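You operate a simulated robot arm through the tools that you are given. There is no shell and no other tool. Be economical: measure what you need, move in short steps, check, and stop when the job is done.

The job below is to be done with a simulated two-armed robot. You get a single attempt, and the scene is never put back.

## Task
Take the stopper off the dark bottle marked "water" on the top of the window table and lay it down there.
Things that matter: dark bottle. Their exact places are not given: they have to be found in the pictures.

Only the result counts: the job must be done as asked and must still hold three seconds after the hand-in. Knocking over, shifting, dropping, spilling or breaking anything else fails it. Lids that push on must go on centred and level and be pressed home; caps that screw on are set level and turned clockwise until they are tight.

## Robot
Two 7-joint arms with two-finger grippers on one trunk, on a base that drives. Base frame: it is fixed to the floor where the robot stands at the start and does not move with it; the origin is under the middle of the robot, x ahead of it, y to its left, z up; the surface under the hand at the start is at about z = 740. Lengths are in mm, angles in degrees, forces in N, time in s.
The left shoulder is at the start at [25, 216, 1081], the right one opposite. With the tool pointing down near the work surface each hand reaches from about 160 to 760 mm from the robot's upright axis, wherever it stands, measured 20 degrees to its own side. Payload 2.2 kg a hand.
Tool frame (each hand has its own): the origin (TCP) lies between the finger pads and is the grasp point; the fingertips stand 19 mm ahead of it; z points along the fingers, y is the line along which they close. The gripper opens to 116 mm. The gripper's body begins 70 mm behind the TCP.
Orientation is told as [roll, pitch, yaw] about the base's x, y, z axes, in that order, counted from this pose: with the fingers straight down and closing along the base's y, the tool's x points along the base's -x, its y along +y and its z along -z.

## Interface
- The arms move only by the tool nudge_tool. It takes "left_steps", "right_steps" or both (then of equal length, played together; a hand with none holds still); each is a list of rows, each an object of numbers (a shift or turn left out is 0, a gripper value left out holds the last): "grip": the gripper command, from -1 (fully open) to 1 (shut), values between in proportion; "dx", "dy", "dz": the shift along the base's x, y, z in cm; "ax", "ay", "az": the turn, a rotation vector about the base's x, y, z in degrees. In form: [{"grip": .., "dx": .., "dy": .., "dz": .., "ax": .., "ay": .., "az": ..}, ...]. A call has 1 to 8 rows; each row is the pose to reach, as a shift and turn from the pose commanded when the call began. Rows are played at 5 a second. More than 50 mm and 8.6 degrees between two rows, or a gripper value outside its range, and nothing of the call is played. A pose out of reach is approached as far as the arm can. The call stops where the force on the tool passes 40 N (or 10 N more than at its start, if that is more) or the arm is blocked; 0.2 s more then pass. Each finger halts on what it meets, pressing with about 36 N; the grip force reading is that of the motor and also rises with nothing between the fingers. The clock runs only during rows and for 0.2 s after the last one: add rows that repeat a pose to give the fingers time. It gives the time, the measured TCP pose, the force on the tool (base axes), the opening and the grip force at its end, in the units of the frame above (readings bear some noise), with the torque about the TCP (base axes, N m) and any sound that the robot's microphone picked up.
- Cameras (640 x 400 px; columns grow to the right, rows downward): "scene" is now at [131.7, 2.9, 1251]; the picture's right is [0.03, -1.00, 0.00], its down [-0.58, -0.02, -0.82] and it looks along [0.82, 0.02, -0.58] (base axes); focal length 243 px, centre (320, 200). "left" rides on the left gripper at [69, 15, -96] in its tool frame; the picture's right is [-0.21, 0.98, 0.00], its down [-0.76, -0.17, -0.63] and it looks along [-0.62, -0.14, 0.77] (tool axes); focal length 251 px, centre (320, 200). "right" rides on the right gripper at [69, -15, -96] in its tool frame; the picture's right is [0.21, 0.98, 0.00], its down [-0.76, 0.17, -0.63] and it looks along [-0.62, 0.14, 0.77] (tool axes); focal length 251 px, centre (320, 200).
- capture(camera): a new picture of that camera. It takes no simulated time.
- raise_lower(by): slides the trunk up (or, below 0, down) by that many mm; the arms and the scene camera ride with it, the base frame stays. It gives what a move gives, with no picture.
- drive_base(legs): drives the robot by 1 to 6 legs, each [ahead, left, turn to the left] in mm, mm and degrees, along the robot's own axes; the way and the turn of a leg run together, so that a leg with both is an arc; at most 1500 mm and 180 degrees a leg. The arms and the cameras ride along, it lands a little off, and it stops where it bumps. It gives what a move gives.
- turn_head(pan, tilt): turns the head with the scene camera to pan (to the left, within 80 degrees either way) and tilt (down, from -29 to 69), counted from straight ahead of the robot. It gives what a move gives.
- locate(camera, pixels): there is no depth. For up to 12 entries [column, row, z] of the newest picture of that camera ("zoom" is the newest enlarged one), the place [x, y] in the base frame at which the ray of that pixel passes the height z, good to about 2 mm. It takes no simulated time.
- close_up(camera, box): a new picture of the part [left, top, right, bottom] of that camera's present view, enlarged. It takes no simulated time.
- job_done(): hands the job in; it is judged then, once.

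Keep the steps short. Do not move on a guess: measure, check each grasp and each placing, and mend mistakes. In all there are 80 turns and 70 pictures (those below and enlarged ones count). Leave the grippers open and the arms clear of the work at the hand-in unless told otherwise, and finish with a single line.

The tools are called by a JSON object that holds its "api" and its "payload". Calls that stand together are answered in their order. nudge_tool: Moves the arms, as the interface text tells. Its arguments: {"type":"object","properties":{"left_steps":{"type":"array","items":{"type":"object","properties":{"grip":{"type":"number"},"dx":{"type":"number"},"dy":{"type":"number"},"dz":{"type":"number"},"ax":{"type":"number"},"ay":{"type":"number"},"az":{"type":"number"}}}},"right_steps":{"type":"array","items":{"type":"object","properties":{"grip":{"type":"number"},"dx":{"type":"number"},"dy":{"type":"number"},"dz":{"type":"number"},"ax":{"type":"number"},"ay":{"type":"number"},"az":{"type":"number"}}}}},"required":[]} The other tools are called the same way: raise_lower (by) slides the trunk up or down; drive_base (legs) drives the base; turn_head (pan, tilt) turns the head that bears the scene camera; capture (camera) takes a picture; locate (camera, pixels) gives the place at which the rays of pixels pass given heights; close_up (camera, box) takes an enlarged picture of a part of a camera's view; job_done () hands the job in.

At the start:

```text
t: 0.0
left_eef_pos: [596.2, 240.6, 1066.0]
left_orientation: [0.0, 0.1, 0.0]
left_wrist_force: [0.1, 0.4, 0.0]
left_ft_torque: [-0.01, 0.0, -0.02]
left_width: 116.0
left_grip_force: 0.1
right_eef_pos: [510.4, -197.1, 1122.4]
right_orientation: [0.0, 0.2, 0.0]
right_wrist_force: [-0.1, 0.2, 0.9]
right_ft_torque: [0.03, -0.03, -0.05]
right_width: 116.1
right_grip_force: 0.1
trunk travel left (down, up): [-225.0, 265.0]
robot x, y, heading: [3.0, 1.3, -0.0]
head pan, tilt: [1.6, 35.0]
```

scene: 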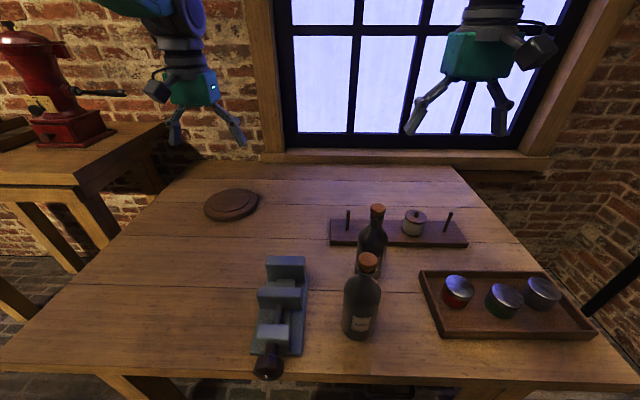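
right: 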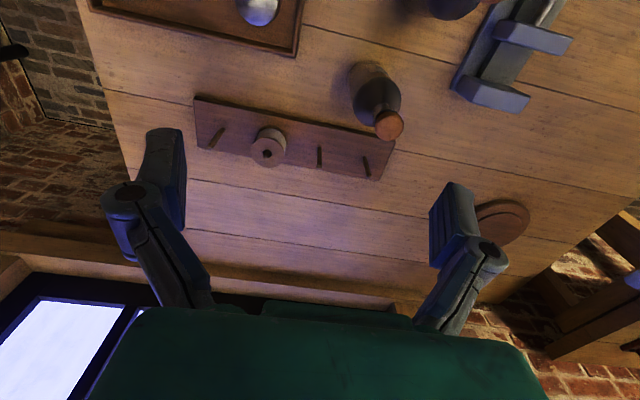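
left: 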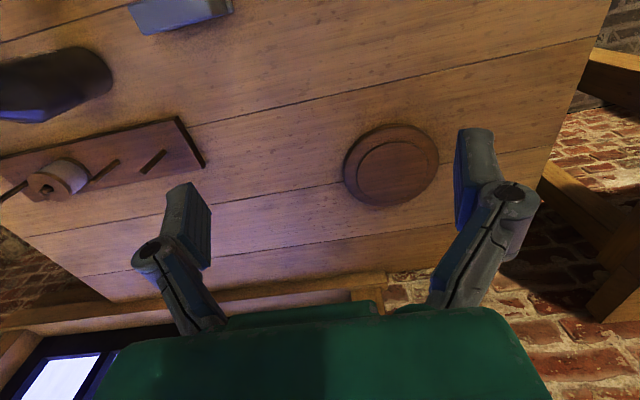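

I see two dark bottles (near one at about (360,305), far one at about (372,240)). I will enlarge to read the labels.

{"api": "close_up", "payload": {"camera": "scene", "box": [310, 190, 430, 350]}}

{"api": "close_up", "payload": {"camera": "scene", "box": [335, 300, 385, 345]}}

```text
2.50 times, centred on (370, 270) of scene
```

zoom: 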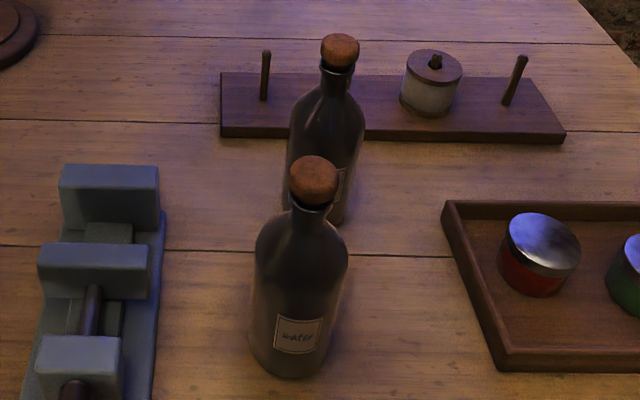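

```text
8.89 times, centred on (360, 322) of scene
```

zoom: 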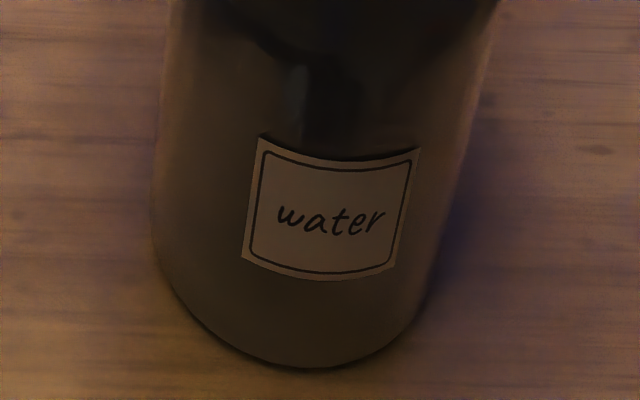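

The near bottle reads "water". I'll now measure its base (bottom edge near scene (358,340), sides (342,325), (375,328)) and its cork (about (367,263)).

{"api": "locate", "payload": {"camera": "scene", "pixels": [[358, 340, 740], [343, 328, 740], [376, 330, 740], [368, 258, 960], [368, 258, 980], [368, 258, 1000], [368, 258, 1020], [368, 270, 960], [358, 264, 980], [378, 264, 980]]}}

{"api": "capture", "payload": {"camera": "right"}}

```text
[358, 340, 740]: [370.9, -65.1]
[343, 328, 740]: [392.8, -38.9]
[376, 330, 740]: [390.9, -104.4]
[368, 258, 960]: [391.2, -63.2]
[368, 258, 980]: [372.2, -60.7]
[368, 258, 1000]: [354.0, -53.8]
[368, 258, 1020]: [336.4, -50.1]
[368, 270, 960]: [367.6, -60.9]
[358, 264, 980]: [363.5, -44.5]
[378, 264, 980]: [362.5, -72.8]
```

```text
64 pictures are left
```

right: 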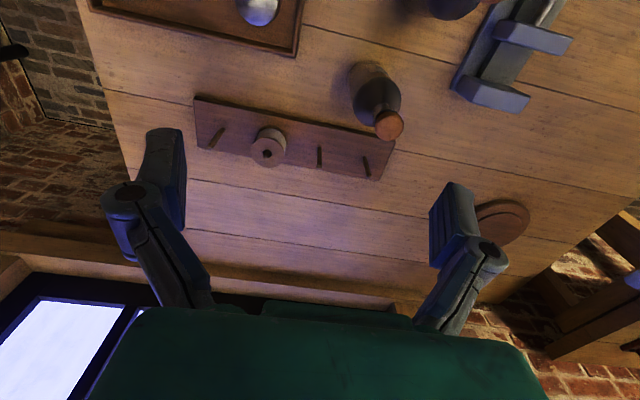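

Bottle axis about (404,-68), cork top around z≈950. I'll move the right hand above it at the present height and look with the wrist camera.

{"api": "nudge_tool", "payload": {"right_steps": [{"grip": -1, "dx": -3, "dy": 3.5}, {"dx": -6, "dy": 7}, {"dx": -9, "dy": 10.5}, {"dx": -10.6, "dy": 13}, {"dx": -10.6, "dy": 13}]}}

{"api": "capture", "payload": {"camera": "right"}}

{"api": "capture", "payload": {"camera": "scene"}}

```text
t: 1.2
left_eef_pos: [592.9, 240.9, 1067.1]
left_orientation: [0.1, -0.1, 0.0]
left_wrist_force: [0.1, 0.0, -0.6]
left_ft_torque: [0.02, 0.0, 0.04]
left_width: 116.1
left_grip_force: 0.0
right_eef_pos: [400.7, -66.9, 1124.1]
right_orientation: [0.0, -0.1, 0.1]
right_wrist_force: [-0.3, 0.5, 0.2]
right_ft_torque: [0.0, 0.02, 0.0]
right_width: 115.9
right_grip_force: 0.0
trunk travel left (down, up): [-225.0, 265.0]
robot x, y, heading: [0.7, 1.9, -0.2]
head pan, tilt: [1.6, 35.0]
```

```text
63 pictures are left
```

right: 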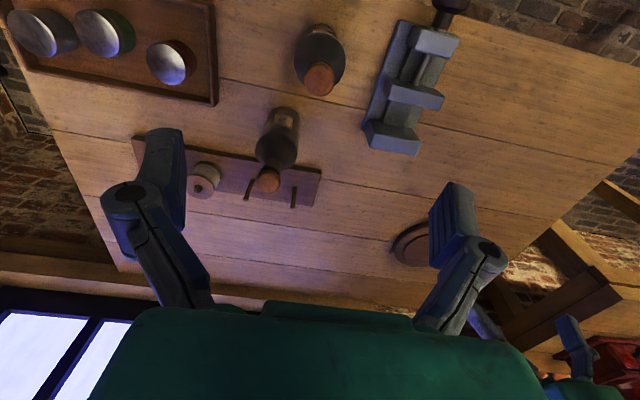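

```text
62 pictures are left
```

scene: 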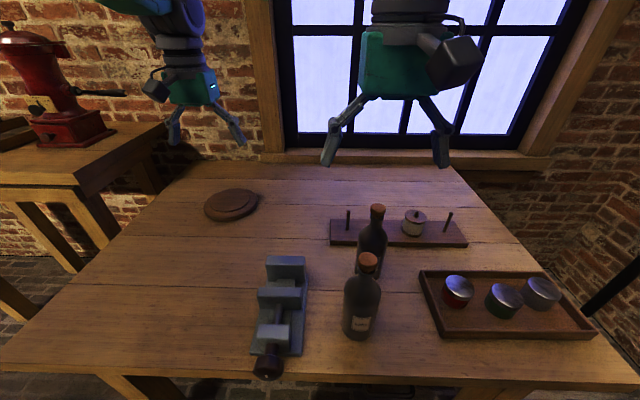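

Now triangulate the cork top using both views: right camera (319,80), scene (368,259).

{"api": "close_up", "payload": {"camera": "right", "box": [260, 10, 380, 110]}}

{"api": "locate", "payload": {"camera": "right", "pixels": [[319, 80, 940], [319, 80, 950], [319, 80, 960], [319, 80, 970], [303, 80, 955], [336, 80, 955], [268, 180, 955]]}}

{"api": "close_up", "payload": {"camera": "scene", "box": [330, 200, 410, 290]}}

{"api": "locate", "payload": {"camera": "scene", "pixels": [[368, 257, 940], [368, 257, 950], [368, 257, 960], [368, 257, 970], [377, 208, 950]]}}

```text
4.00 times, centred on (320, 60) of right
```

zoom: 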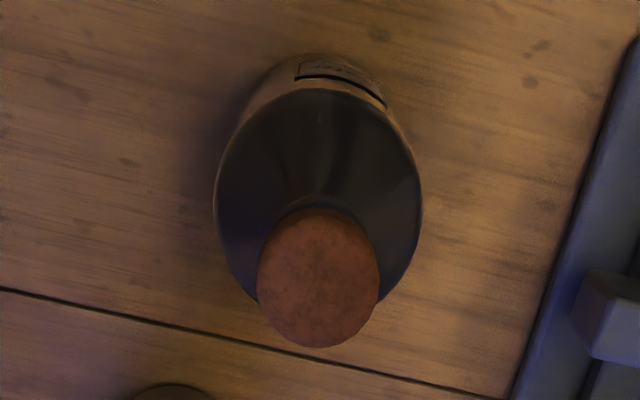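

```text
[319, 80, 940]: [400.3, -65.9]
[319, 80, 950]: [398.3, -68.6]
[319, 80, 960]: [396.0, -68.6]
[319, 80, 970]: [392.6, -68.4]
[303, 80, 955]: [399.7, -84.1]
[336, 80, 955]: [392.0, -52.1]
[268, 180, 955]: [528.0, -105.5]
```

```text
4.44 times, centred on (370, 245) of scene
```

zoom: 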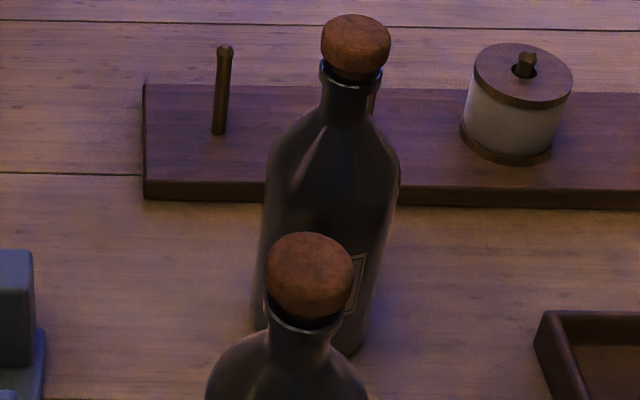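

```text
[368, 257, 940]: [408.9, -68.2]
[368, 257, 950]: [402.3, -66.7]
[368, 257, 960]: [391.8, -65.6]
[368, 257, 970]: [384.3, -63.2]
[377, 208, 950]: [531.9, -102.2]
```

Cork top ≈ (397,-67,955), diameter ~30. Descend to z≈1000 first and check.

{"api": "nudge_tool", "payload": {"right_steps": [{"grip": -0.3, "dx": -0.3, "dz": -4}, {"dx": -0.3, "dz": -8}, {"dx": -0.3, "dz": -12}, {"dx": -0.3, "dz": -12}]}}

{"api": "capture", "payload": {"camera": "right"}}

{"api": "capture", "payload": {"camera": "scene"}}

```text
t: 2.2
left_eef_pos: [593.2, 242.7, 1067.9]
left_orientation: [-0.1, -0.2, 0.1]
left_wrist_force: [-0.1, -0.1, -1.0]
left_ft_torque: [0.03, 0.0, -0.01]
left_width: 115.7
left_grip_force: 0.0
right_eef_pos: [396.3, -64.4, 1004.0]
right_orientation: [0.0, -0.2, 0.0]
right_wrist_force: [0.5, -0.3, 0.0]
right_ft_torque: [0.0, -0.01, 0.02]
right_width: 75.3
right_grip_force: 0.0
trunk travel left (down, up): [-225.0, 265.0]
robot x, y, heading: [-1.5, 2.5, -0.2]
head pan, tilt: [1.6, 35.0]
```

```text
59 pictures are left
```

right: 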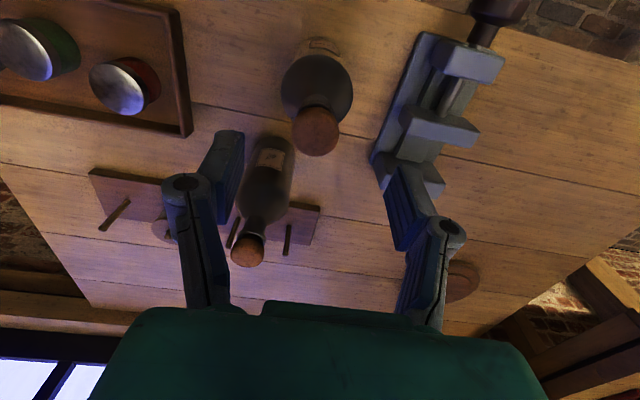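

```text
58 pictures are left
```

scene: 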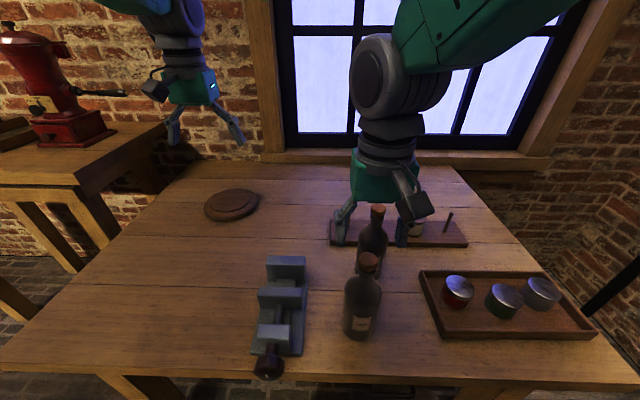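

Check the cork position again from here: cork top about (316,135) in the right view.

{"api": "close_up", "payload": {"camera": "right", "box": [260, 80, 380, 160]}}

{"api": "locate", "payload": {"camera": "right", "pixels": [[316, 134, 945], [316, 134, 950], [316, 134, 955], [293, 134, 955], [339, 134, 955]]}}

{"api": "locate", "payload": {"camera": "scene", "pixels": [[368, 258, 945], [368, 258, 950], [368, 258, 955]]}}

```text
5.00 times, centred on (320, 120) of right
```

zoom: 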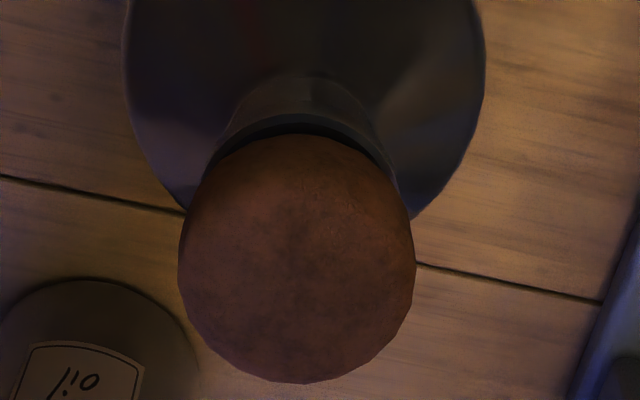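

```text
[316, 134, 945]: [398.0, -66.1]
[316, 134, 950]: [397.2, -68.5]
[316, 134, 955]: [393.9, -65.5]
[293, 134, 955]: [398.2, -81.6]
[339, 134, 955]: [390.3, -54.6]
```

```text
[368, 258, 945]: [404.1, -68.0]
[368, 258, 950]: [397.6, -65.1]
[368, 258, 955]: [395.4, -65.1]
```

The far bottle is "oil"; the near cork is at about (397,-67), top z≈952. Descend to z≈943 with the fingers wide, without closing yet.

{"api": "nudge_tool", "payload": {"right_steps": [{"dx": 0.1, "dy": -0.2, "dz": -3}, {"dx": 0.1, "dy": -0.2, "dz": -5}, {"dx": 0.1, "dy": -0.2, "dz": -6.1}, {"dx": 0.1, "dy": -0.2, "dz": -6.1}]}}

{"api": "capture", "payload": {"camera": "right"}}

{"api": "close_up", "payload": {"camera": "scene", "box": [310, 190, 430, 350]}}

```text
t: 3.2
left_eef_pos: [592.8, 242.5, 1068.2]
left_orientation: [-0.1, -0.1, 0.0]
left_wrist_force: [-0.2, 0.4, -0.7]
left_ft_torque: [-0.01, 0.02, 0.01]
left_width: 116.4
left_grip_force: 0.2
right_eef_pos: [398.4, -67.3, 944.7]
right_orientation: [-0.1, -0.1, 0.1]
right_wrist_force: [-0.3, -0.4, -0.4]
right_ft_torque: [0.02, -0.01, -0.07]
right_width: 75.3
right_grip_force: 0.0
trunk travel left (down, up): [-225.0, 265.0]
robot x, y, heading: [1.5, -2.2, 0.1]
head pan, tilt: [1.6, 35.0]
```

```text
56 pictures are left
```

right: 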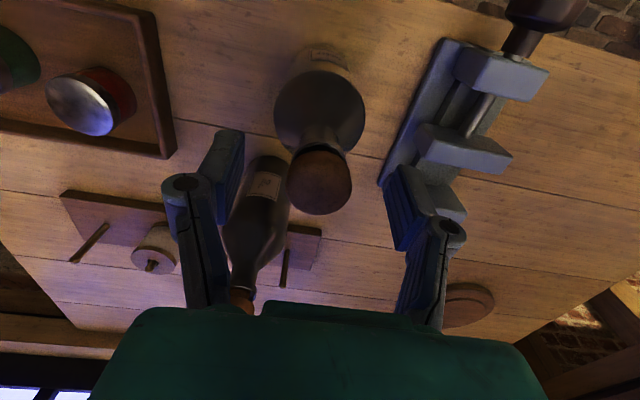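

```text
2.50 times, centred on (370, 270) of scene
```

zoom: 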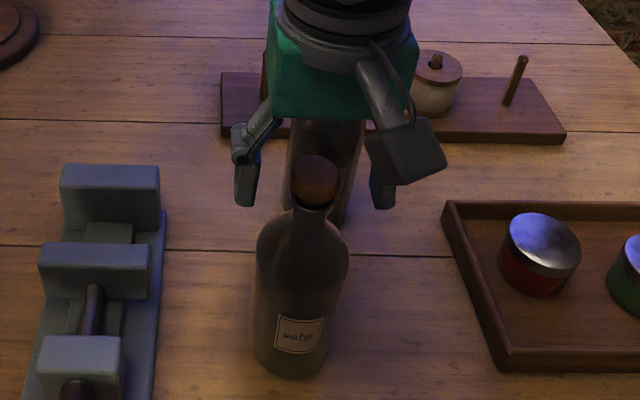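

Fingers straddle the cork centrally. Close gradually onto it.

{"api": "nudge_tool", "payload": {"right_steps": [{"grip": 0.3}, {"grip": 0.3}, {"grip": 0.45}, {"grip": 0.55}, {"grip": 0.7}, {"grip": 1}, {"grip": 1}, {"grip": 1}]}}

{"api": "capture", "payload": {"camera": "right"}}

```text
t: 5.0
left_eef_pos: [593.4, 242.1, 1067.4]
left_orientation: [0.0, -0.1, 0.0]
left_wrist_force: [-0.6, -0.6, 0.5]
left_ft_torque: [0.01, 0.03, 0.0]
left_width: 115.9
left_grip_force: 0.1
right_eef_pos: [398.9, -67.1, 944.3]
right_orientation: [0.0, -0.1, -0.1]
right_wrist_force: [-0.2, -1.9, 6.8]
right_ft_torque: [0.06, 0.0, 0.01]
right_width: 21.0
right_grip_force: 35.7
trunk travel left (down, up): [-225.0, 265.0]
robot x, y, heading: [-1.2, -1.5, 0.0]
head pan, tilt: [1.6, 35.0]
heard: snap
```

```text
54 pictures are left
```

right: 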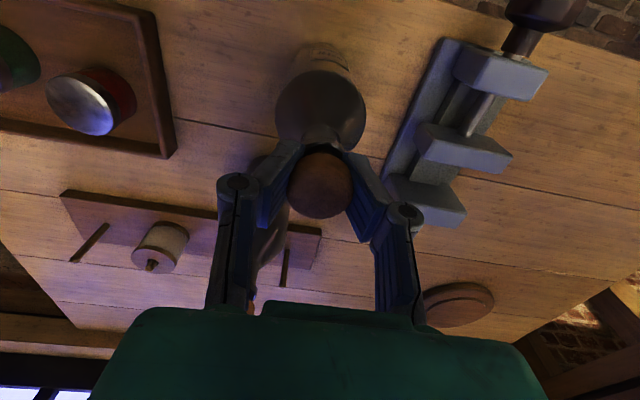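

Width 21, less than the cork, and a "snap" was heard: the fingers may sit under the cork head. Look closely.

{"api": "close_up", "payload": {"camera": "scene", "box": [340, 220, 400, 290]}}

{"api": "close_up", "payload": {"camera": "right", "box": [240, 100, 400, 240]}}

```text
5.71 times, centred on (370, 255) of scene
```

zoom: 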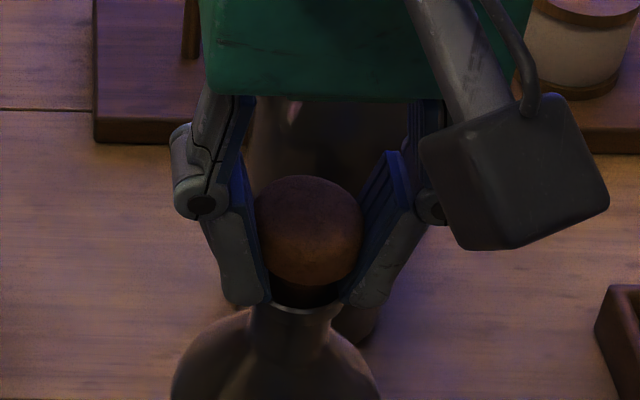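

```text
2.86 times, centred on (320, 170) of right
```

zoom: 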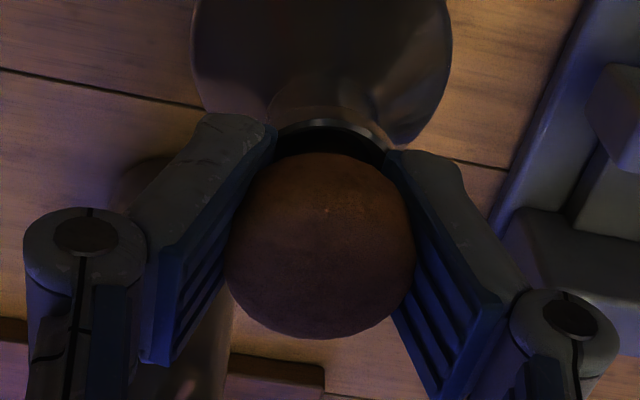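

The fingers hold the stopper with tips around its lower part, just above the neck rim. Lift by 8 mm slowly and check.

{"api": "nudge_tool", "payload": {"right_steps": [{"dz": 0.2}, {"dz": 0.4}, {"dz": 0.6}, {"dz": 0.8}, {"dz": 0.8}]}}

{"api": "close_up", "payload": {"camera": "scene", "box": [310, 190, 430, 350]}}

```text
t: 6.2
left_eef_pos: [592.0, 243.1, 1068.5]
left_orientation: [-0.1, -0.1, 0.0]
left_wrist_force: [0.3, 0.3, 0.2]
left_ft_torque: [-0.03, 0.02, 0.0]
left_width: 116.2
left_grip_force: 0.0
right_eef_pos: [398.0, -66.2, 951.7]
right_orientation: [-0.1, -0.1, 0.0]
right_wrist_force: [0.3, 0.6, 0.1]
right_ft_torque: [0.03, -0.03, 0.01]
right_width: 19.1
right_grip_force: 36.0
trunk travel left (down, up): [-225.0, 265.0]
robot x, y, heading: [-0.8, 1.6, 0.2]
head pan, tilt: [1.6, 35.0]
```

```text
2.50 times, centred on (370, 270) of scene
```

zoom: 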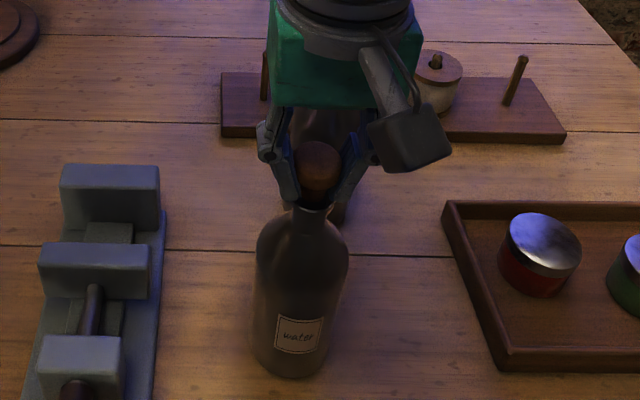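

The stopper is rising, the bottle stays, no load. Lift another 50 mm.

{"api": "nudge_tool", "payload": {"right_steps": [{"dz": 1}, {"dz": 2}, {"dz": 3}, {"dz": 4}, {"dz": 5}, {"dz": 5}]}}

{"api": "capture", "payload": {"camera": "right"}}

{"api": "close_up", "payload": {"camera": "scene", "box": [310, 190, 430, 350]}}

```text
t: 7.6
left_eef_pos: [593.8, 241.7, 1066.9]
left_orientation: [0.0, -0.1, 0.0]
left_wrist_force: [0.2, 0.4, -0.6]
left_ft_torque: [0.0, 0.0, -0.04]
left_width: 116.0
left_grip_force: 0.0
right_eef_pos: [399.3, -65.4, 1002.0]
right_orientation: [0.0, -0.2, 0.0]
right_wrist_force: [-0.1, 0.9, -0.1]
right_ft_torque: [0.01, 0.02, 0.03]
right_width: 17.1
right_grip_force: 36.2
trunk travel left (down, up): [-225.0, 265.0]
robot x, y, heading: [-2.2, 0.1, -0.1]
head pan, tilt: [1.6, 35.0]
```

```text
50 pictures are left
```

right: 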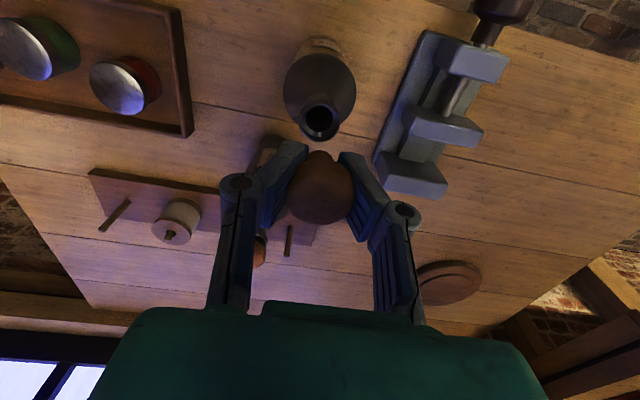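

```text
2.50 times, centred on (370, 270) of scene
```

zoom: 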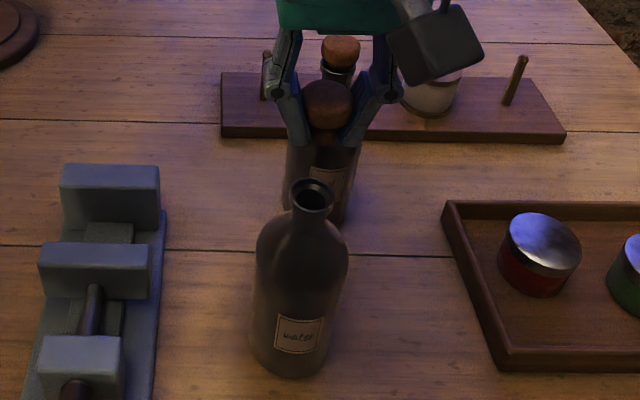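

Stopper is out. The opening is slowly shrinking (21→17), so it may be creeping on its taper. Look closely.

{"api": "close_up", "payload": {"camera": "right", "box": [240, 120, 400, 240]}}

{"api": "close_up", "payload": {"camera": "scene", "box": [340, 190, 400, 260]}}

```text
3.33 times, centred on (320, 180) of right
```

zoom: 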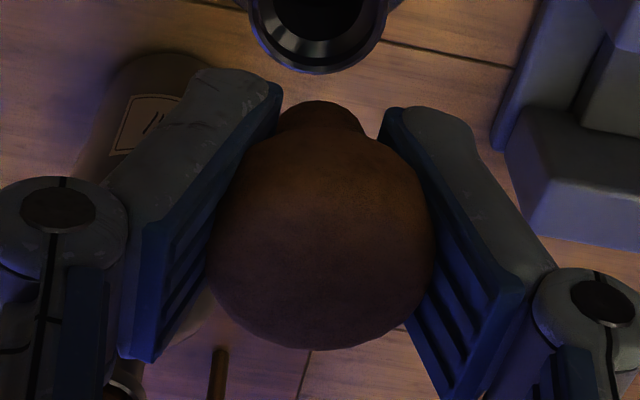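

```text
5.71 times, centred on (370, 225) of scene
```

zoom: 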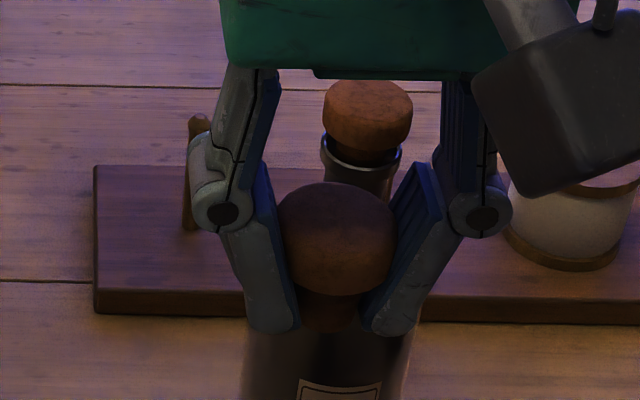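

Stem held between the tips, head resting on the pads. I'll stop further squeezing (grip 0.73) and measure free table spots.

{"api": "nudge_tool", "payload": {"right_steps": [{"grip": 0.74}, {"grip": 0.74}]}}

{"api": "capture", "payload": {"camera": "scene"}}

{"api": "locate", "payload": {"camera": "scene", "pixels": [[300, 220, 740], [310, 240, 740], [330, 243, 740], [308, 300, 740], [303, 355, 740], [420, 338, 740], [420, 270, 740], [400, 380, 740], [400, 300, 740], [267, 262, 740], [260, 215, 740]]}}

```text
t: 8.2
left_eef_pos: [592.4, 244.1, 1067.7]
left_orientation: [-0.1, -0.1, 0.0]
left_wrist_force: [0.1, 0.3, 0.6]
left_ft_torque: [0.01, 0.02, 0.03]
left_width: 116.1
left_grip_force: 0.1
right_eef_pos: [398.9, -66.1, 1001.8]
right_orientation: [-0.1, -0.1, 0.0]
right_wrist_force: [-0.8, 0.5, 0.5]
right_ft_torque: [0.03, -0.02, 0.0]
right_width: 16.1
right_grip_force: 36.2
trunk travel left (down, up): [-225.0, 265.0]
robot x, y, heading: [-0.5, 5.1, -0.1]
head pan, tilt: [1.6, 35.0]
```

```text
46 pictures are left
```

scene: 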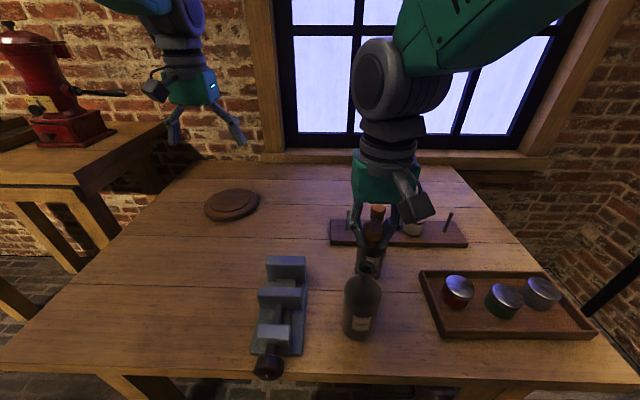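

```text
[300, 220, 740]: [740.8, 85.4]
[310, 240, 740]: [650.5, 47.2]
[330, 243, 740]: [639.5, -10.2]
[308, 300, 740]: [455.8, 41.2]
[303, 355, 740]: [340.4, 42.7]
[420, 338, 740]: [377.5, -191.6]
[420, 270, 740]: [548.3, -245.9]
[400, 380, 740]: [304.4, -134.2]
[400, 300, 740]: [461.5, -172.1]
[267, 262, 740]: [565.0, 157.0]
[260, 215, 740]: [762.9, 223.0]
```

Free spot at about (605,55) on the table behind the vise and left of the rack. Move left first (y to +50) at the present height, then ahead; the left arm gets out of the way to +y.

{"api": "nudge_tool", "payload": {"right_steps": [{"grip": 0.74, "dy": 2, "dz": 1}, {"dy": 5, "dz": 2}, {"dy": 8, "dz": 2}, {"dy": 11, "dz": 2}, {"dy": 12, "dx": 3, "dz": 2}, {"dy": 12, "dx": 6, "dz": 2}, {"dy": 12, "dx": 9, "dz": 2}], "left_steps": [{"dy": 2}, {"dy": 4}, {"dy": 6}, {"dy": 8}, {"dy": 10}, {"dy": 10}, {"dy": 10}]}}

{"api": "nudge_tool", "payload": {"right_steps": [{"dx": 3}, {"dx": 6}, {"dx": 9}, {"dx": 11.5}, {"dx": 11.5}]}}

{"api": "capture", "payload": {"camera": "right"}}

{"api": "capture", "payload": {"camera": "scene"}}

```text
t: 10.0
left_eef_pos: [586.8, 342.6, 1071.9]
left_orientation: [0.0, -0.5, -0.1]
left_wrist_force: [0.0, -0.4, -0.2]
left_ft_torque: [0.02, -0.02, -0.01]
left_width: 116.2
left_grip_force: 0.1
right_eef_pos: [495.6, 39.0, 1058.7]
right_orientation: [3.8, -2.1, -2.0]
right_wrist_force: [0.2, 0.3, -0.9]
right_ft_torque: [0.03, -0.01, 0.01]
right_width: 19.4
right_grip_force: 35.9
trunk travel left (down, up): [-225.0, 265.0]
robot x, y, heading: [-2.2, 1.8, -0.3]
head pan, tilt: [1.6, 35.0]
stopped in row 7 (right hand): the arm was blocked; the commanded pose is now the measured one
```

```text
t: 11.2
left_eef_pos: [589.0, 343.5, 1070.1]
left_orientation: [0.0, -0.3, 0.0]
left_wrist_force: [0.1, 0.0, 0.1]
left_ft_torque: [0.0, -0.03, 0.03]
left_width: 115.7
left_grip_force: 0.1
right_eef_pos: [619.1, 29.3, 1063.2]
right_orientation: [4.3, -1.9, -3.0]
right_wrist_force: [-0.3, 0.5, -0.1]
right_ft_torque: [-0.01, -0.01, -0.02]
right_width: 18.3
right_grip_force: 36.2
trunk travel left (down, up): [-225.0, 265.0]
robot x, y, heading: [-1.2, -2.5, 0.3]
head pan, tilt: [1.6, 35.0]
```

```text
45 pictures are left
```

right: 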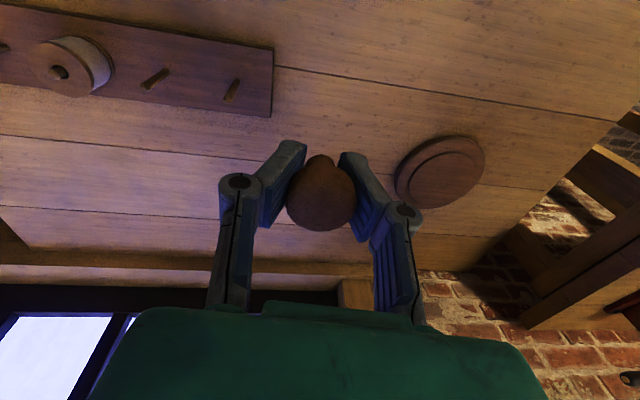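

```text
44 pictures are left
```

scene: 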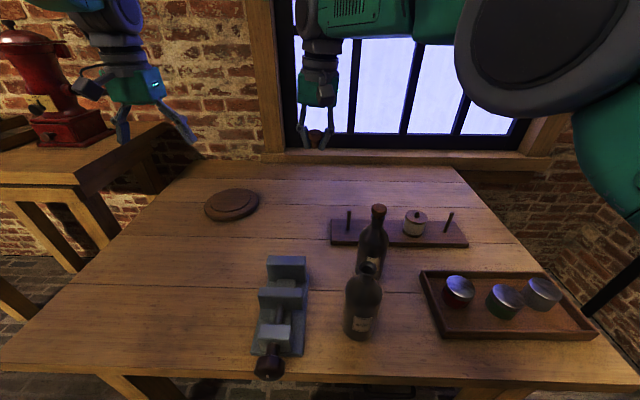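

The stopper is still held at (619,29,1063). Level the hand and start descending toward (600,40), checking along the way.

{"api": "nudge_tool", "payload": {"right_steps": [{"ax": -1.5, "ay": 0.7, "az": 1, "dz": -4, "dx": -0.5, "dy": 0.5}, {"ax": -3, "ay": 1.3, "az": 2, "dz": -8, "dx": -1, "dy": 0.8}, {"ax": -4.3, "ay": 1.9, "az": 3, "dz": -12, "dx": -2, "dy": 1}, {"ax": -4.3, "ay": 1.9, "az": 3, "dz": -16, "dx": -2, "dy": 1}, {"ax": -4.3, "ay": 1.9, "az": 3, "dz": -18, "dx": -2, "dy": 1}, {"ax": -4.3, "ay": 1.9, "az": 3, "dz": -18, "dx": -2, "dy": 1}]}}

{"api": "capture", "payload": {"camera": "right"}}

{"api": "capture", "payload": {"camera": "scene"}}

```text
t: 12.6
left_eef_pos: [588.3, 342.2, 1069.8]
left_orientation: [0.0, -0.3, -0.1]
left_wrist_force: [0.4, 0.4, 0.6]
left_ft_torque: [-0.03, -0.02, 0.0]
left_width: 115.8
left_grip_force: 0.0
right_eef_pos: [591.4, 49.8, 876.3]
right_orientation: [-0.9, 0.0, 1.3]
right_wrist_force: [0.1, 0.4, 0.0]
right_ft_torque: [0.03, -0.03, 0.03]
right_width: 17.6
right_grip_force: 35.9
trunk travel left (down, up): [-225.0, 265.0]
robot x, y, heading: [-1.7, 1.2, -0.0]
head pan, tilt: [1.6, 35.0]
```

```text
43 pictures are left
```

right: 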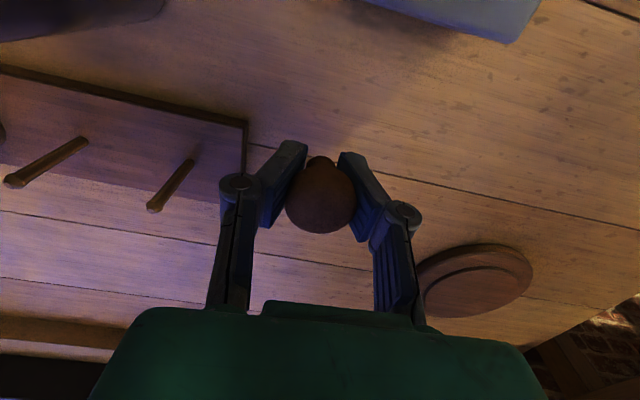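

```text
42 pictures are left
```

scene: 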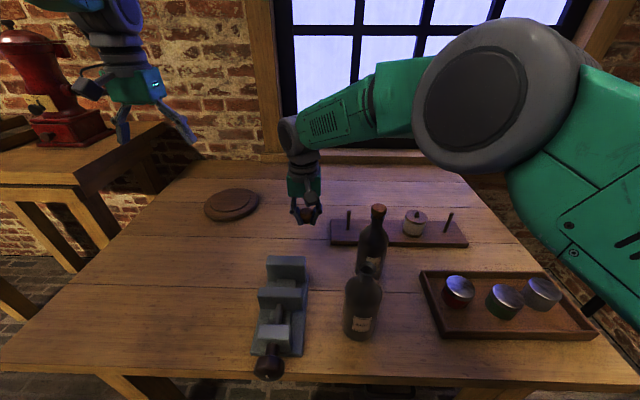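

Held well. Descend further to z≈795, slightly ahead (x≈605).

{"api": "nudge_tool", "payload": {"right_steps": [{"dx": 1.3, "dz": -2}, {"dx": 1.3, "dz": -4}, {"dx": 1.3, "dz": -6}, {"dx": 1.3, "dz": -8}, {"dx": 1.3, "dz": -8}]}}

{"api": "capture", "payload": {"camera": "right"}}

{"api": "close_up", "payload": {"camera": "scene", "box": [250, 170, 370, 280]}}

```text
t: 13.8
left_eef_pos: [587.7, 341.6, 1069.6]
left_orientation: [-0.1, -0.3, -0.1]
left_wrist_force: [0.0, 0.0, 0.0]
left_ft_torque: [-0.01, 0.02, 0.01]
left_width: 115.9
left_grip_force: 0.1
right_eef_pos: [605.3, 50.4, 797.7]
right_orientation: [-0.7, -0.2, 1.3]
right_wrist_force: [0.1, -0.2, -0.2]
right_ft_torque: [0.02, -0.05, -0.01]
right_width: 16.6
right_grip_force: 36.2
trunk travel left (down, up): [-225.0, 265.0]
robot x, y, heading: [1.4, 0.4, -0.2]
head pan, tilt: [1.6, 35.0]
```

```text
41 pictures are left
```

right: 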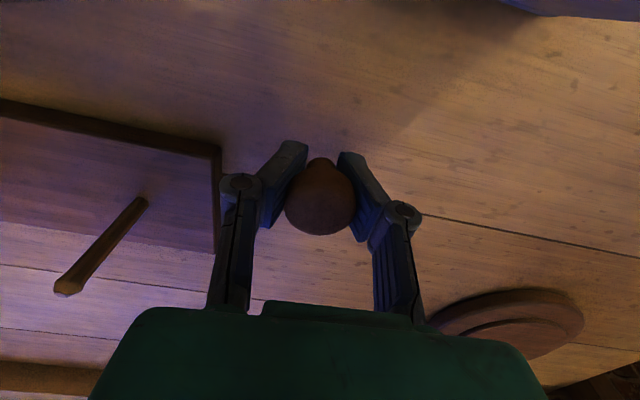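

```text
3.64 times, centred on (310, 225) of scene
```

zoom: 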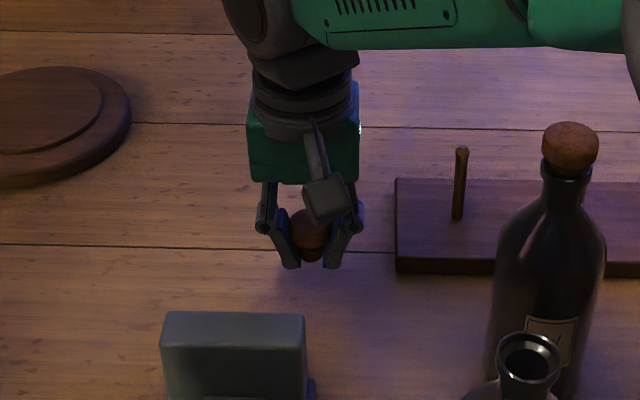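

Clear all round. Descend slowly by 25 mm, watching the force.

{"api": "nudge_tool", "payload": {"right_steps": [{"dz": -0.8}, {"dz": -1.4}, {"dz": -1.9}, {"dz": -2.3}, {"dz": -2.6}, {"dz": -2.6}]}}

{"api": "capture", "payload": {"camera": "right"}}

{"api": "close_up", "payload": {"camera": "scene", "box": [280, 200, 340, 260]}}

```text
t: 15.2
left_eef_pos: [588.9, 342.2, 1069.9]
left_orientation: [0.0, -0.3, -0.1]
left_wrist_force: [-0.2, -0.6, 0.5]
left_ft_torque: [-0.01, -0.03, 0.01]
left_width: 115.8
left_grip_force: 0.0
right_eef_pos: [606.1, 50.8, 771.5]
right_orientation: [-0.8, 0.0, 1.3]
right_wrist_force: [-0.7, -0.1, 0.5]
right_ft_torque: [-0.03, -0.02, 0.0]
right_width: 16.0
right_grip_force: 36.0
trunk travel left (down, up): [-225.0, 265.0]
robot x, y, heading: [-1.9, -4.2, -0.2]
head pan, tilt: [1.6, 35.0]
```

```text
39 pictures are left
```

right: 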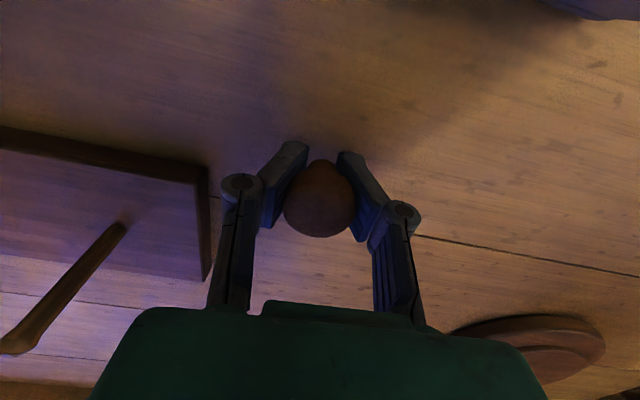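

```text
6.67 times, centred on (310, 230) of scene
```

zoom: 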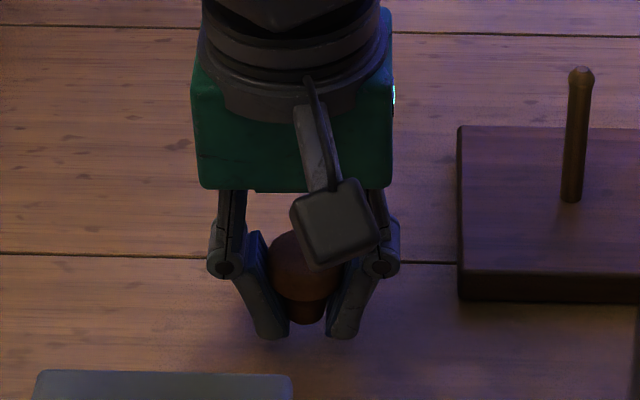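

No contact yet; tips at about z=752. Go down up to 11 mm more in small steps.

{"api": "nudge_tool", "payload": {"right_steps": [{"dz": -0.3}, {"dz": -0.5}, {"dz": -0.7}, {"dz": -0.9}, {"dz": -1.1}, {"dz": -1.1}]}}

{"api": "close_up", "payload": {"camera": "scene", "box": [280, 200, 340, 260]}}

```text
t: 16.6
left_eef_pos: [589.2, 341.9, 1069.9]
left_orientation: [0.1, -0.2, 0.0]
left_wrist_force: [-0.4, 0.7, -0.2]
left_ft_torque: [-0.01, 0.0, 0.01]
left_width: 115.9
left_grip_force: 0.1
right_eef_pos: [606.0, 50.0, 759.7]
right_orientation: [-0.8, -0.1, 1.3]
right_wrist_force: [-0.4, 1.0, 0.6]
right_ft_torque: [0.03, 0.0, -0.01]
right_width: 19.0
right_grip_force: 30.4
trunk travel left (down, up): [-225.0, 265.0]
robot x, y, heading: [2.2, -1.8, 0.2]
head pan, tilt: [1.6, 35.0]
```

```text
6.67 times, centred on (310, 230) of scene
```

zoom: 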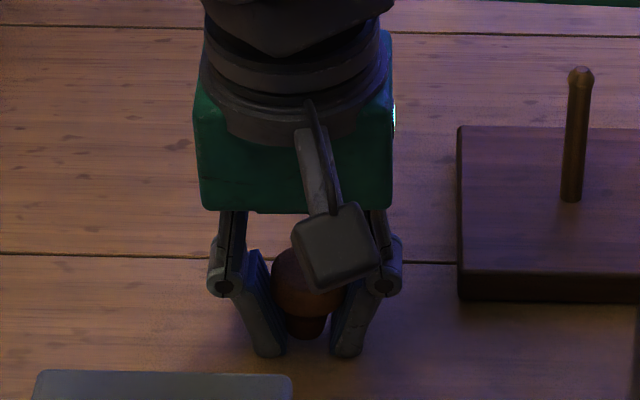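

Opening rose to 19 and the fingertips are at the table: the stem is standing on it. Open slowly.

{"api": "nudge_tool", "payload": {"right_steps": [{"grip": 0.65}, {"grip": 0.55}, {"grip": 0.45}, {"grip": 0.35}, {"grip": 0.25}, {"grip": 0.1}, {"grip": -0.1}, {"grip": -0.1}]}}

{"api": "capture", "payload": {"camera": "right"}}

{"api": "close_up", "payload": {"camera": "scene", "box": [280, 200, 340, 260]}}

```text
t: 18.4
left_eef_pos: [589.1, 341.6, 1069.1]
left_orientation: [0.0, -0.3, -0.1]
left_wrist_force: [0.3, -0.8, -0.4]
left_ft_torque: [0.01, 0.01, 0.0]
left_width: 115.9
left_grip_force: 0.1
right_eef_pos: [606.5, 50.9, 759.8]
right_orientation: [-0.8, 0.0, 1.3]
right_wrist_force: [-0.6, 0.5, -0.3]
right_ft_torque: [0.01, 0.0, 0.0]
right_width: 63.6
right_grip_force: 0.0
trunk travel left (down, up): [-225.0, 265.0]
robot x, y, heading: [0.9, -1.8, 0.1]
head pan, tilt: [1.6, 35.0]
```

```text
36 pictures are left
```

right: 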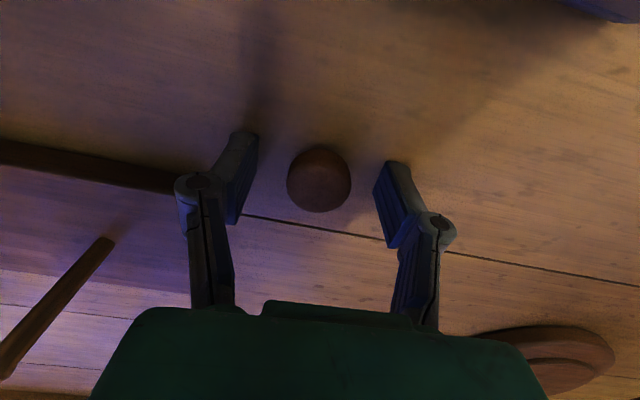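

```text
6.67 times, centred on (310, 230) of scene
```

zoom: 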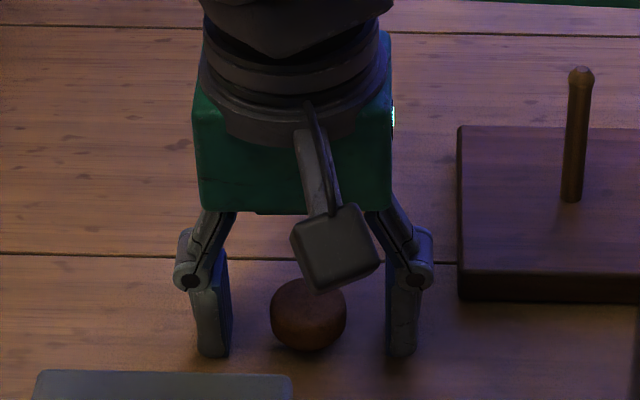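

The stopper is free and standing or resting between the open fingers. Lift straight up.

{"api": "nudge_tool", "payload": {"right_steps": [{"dz": 2}, {"dz": 5}, {"dz": 9}, {"dz": 13}, {"dz": 17}, {"dz": 21}, {"dz": 25}, {"dz": 25}]}}

{"api": "capture", "payload": {"camera": "scene"}}

{"api": "close_up", "payload": {"camera": "scene", "box": [280, 210, 340, 270]}}

{"api": "close_up", "payload": {"camera": "right", "box": [260, 100, 380, 220]}}

```text
t: 20.2
left_eef_pos: [588.8, 341.2, 1069.4]
left_orientation: [0.0, -0.3, 0.0]
left_wrist_force: [-0.9, 0.4, 0.5]
left_ft_torque: [-0.02, 0.01, -0.02]
left_width: 116.2
left_grip_force: 0.0
right_eef_pos: [609.9, 46.7, 1009.1]
right_orientation: [-0.4, 0.2, 0.8]
right_wrist_force: [-0.8, 0.6, -0.2]
right_ft_torque: [-0.02, 0.03, -0.01]
right_width: 64.0
right_grip_force: 0.0
trunk travel left (down, up): [-225.0, 265.0]
robot x, y, heading: [1.7, 0.2, 0.0]
head pan, tilt: [1.6, 35.0]
```

```text
34 pictures are left
```

scene: 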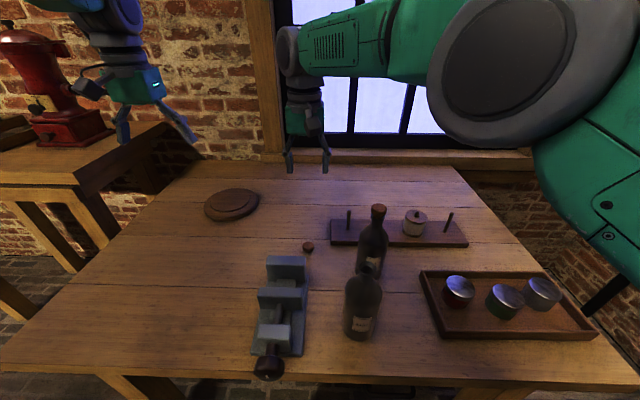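

```text
6.67 times, centred on (310, 240) of scene
```

zoom: 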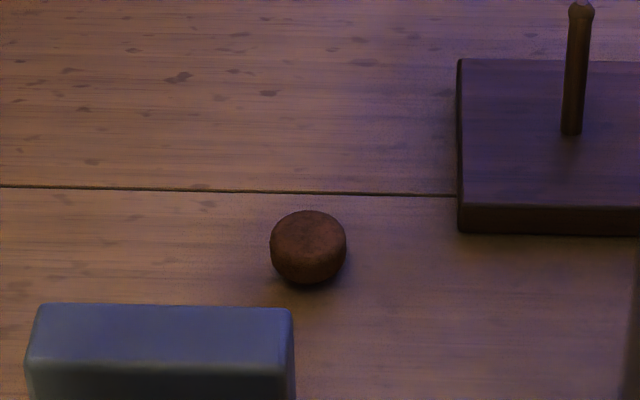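

```text
3.33 times, centred on (320, 160) of right
```

zoom: 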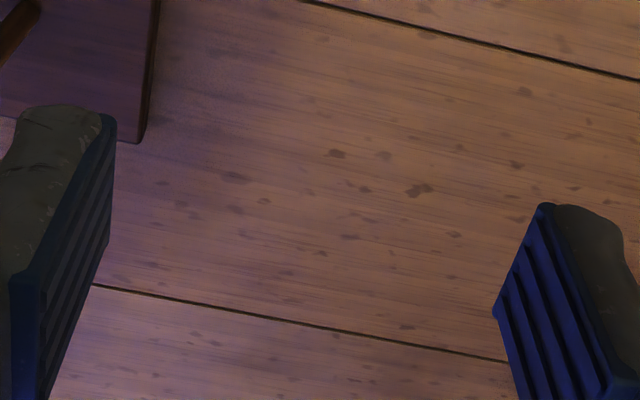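

The stopper stands stably on the table; the bottle is open and unmoved, everything else is in place. Open the gripper fully, let a moment pass and check it stays.

{"api": "nudge_tool", "payload": {"right_steps": [{"grip": -1, "dz": 1}, {"dz": 3}, {"dz": 5}, {"dz": 5}, {"dz": 5}, {"dz": 5}, {"dz": 5}, {"dz": 5}]}}

{"api": "close_up", "payload": {"camera": "scene", "box": [250, 190, 410, 350]}}

```text
t: 22.0
left_eef_pos: [589.1, 342.0, 1070.4]
left_orientation: [0.0, -0.3, 0.0]
left_wrist_force: [0.2, -0.4, 0.6]
left_ft_torque: [-0.01, 0.0, -0.01]
left_width: 116.2
left_grip_force: 0.1
right_eef_pos: [607.7, 50.7, 1061.2]
right_orientation: [-0.7, -0.1, 1.2]
right_wrist_force: [0.1, 0.2, 0.3]
right_ft_torque: [-0.01, 0.0, 0.0]
right_width: 116.1
right_grip_force: 0.0
trunk travel left (down, up): [-225.0, 265.0]
robot x, y, heading: [-1.3, -1.6, 0.0]
head pan, tilt: [1.6, 35.0]
```

```text
2.50 times, centred on (330, 270) of scene
```

zoom: 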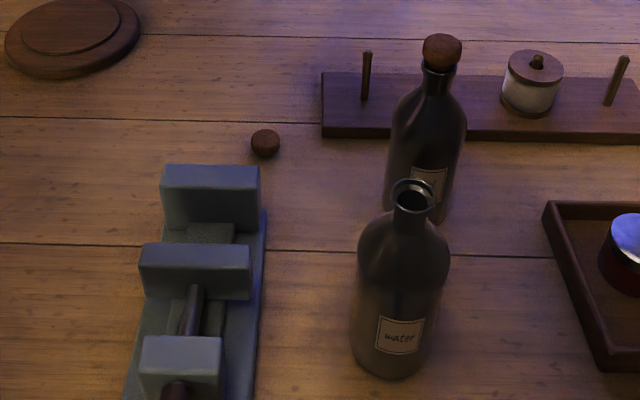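

The picture shows the bottle open, the stopper resting on the table, both grippers open and both arms clear, so I'm handing in.

{"api": "job_done", "payload": {}}

```text
The job is handed in.
```

The stopper is off the bottle marked "water" and stands upright on its stem on the window table, and the bottle and everything else look undisturbed in the last picture.
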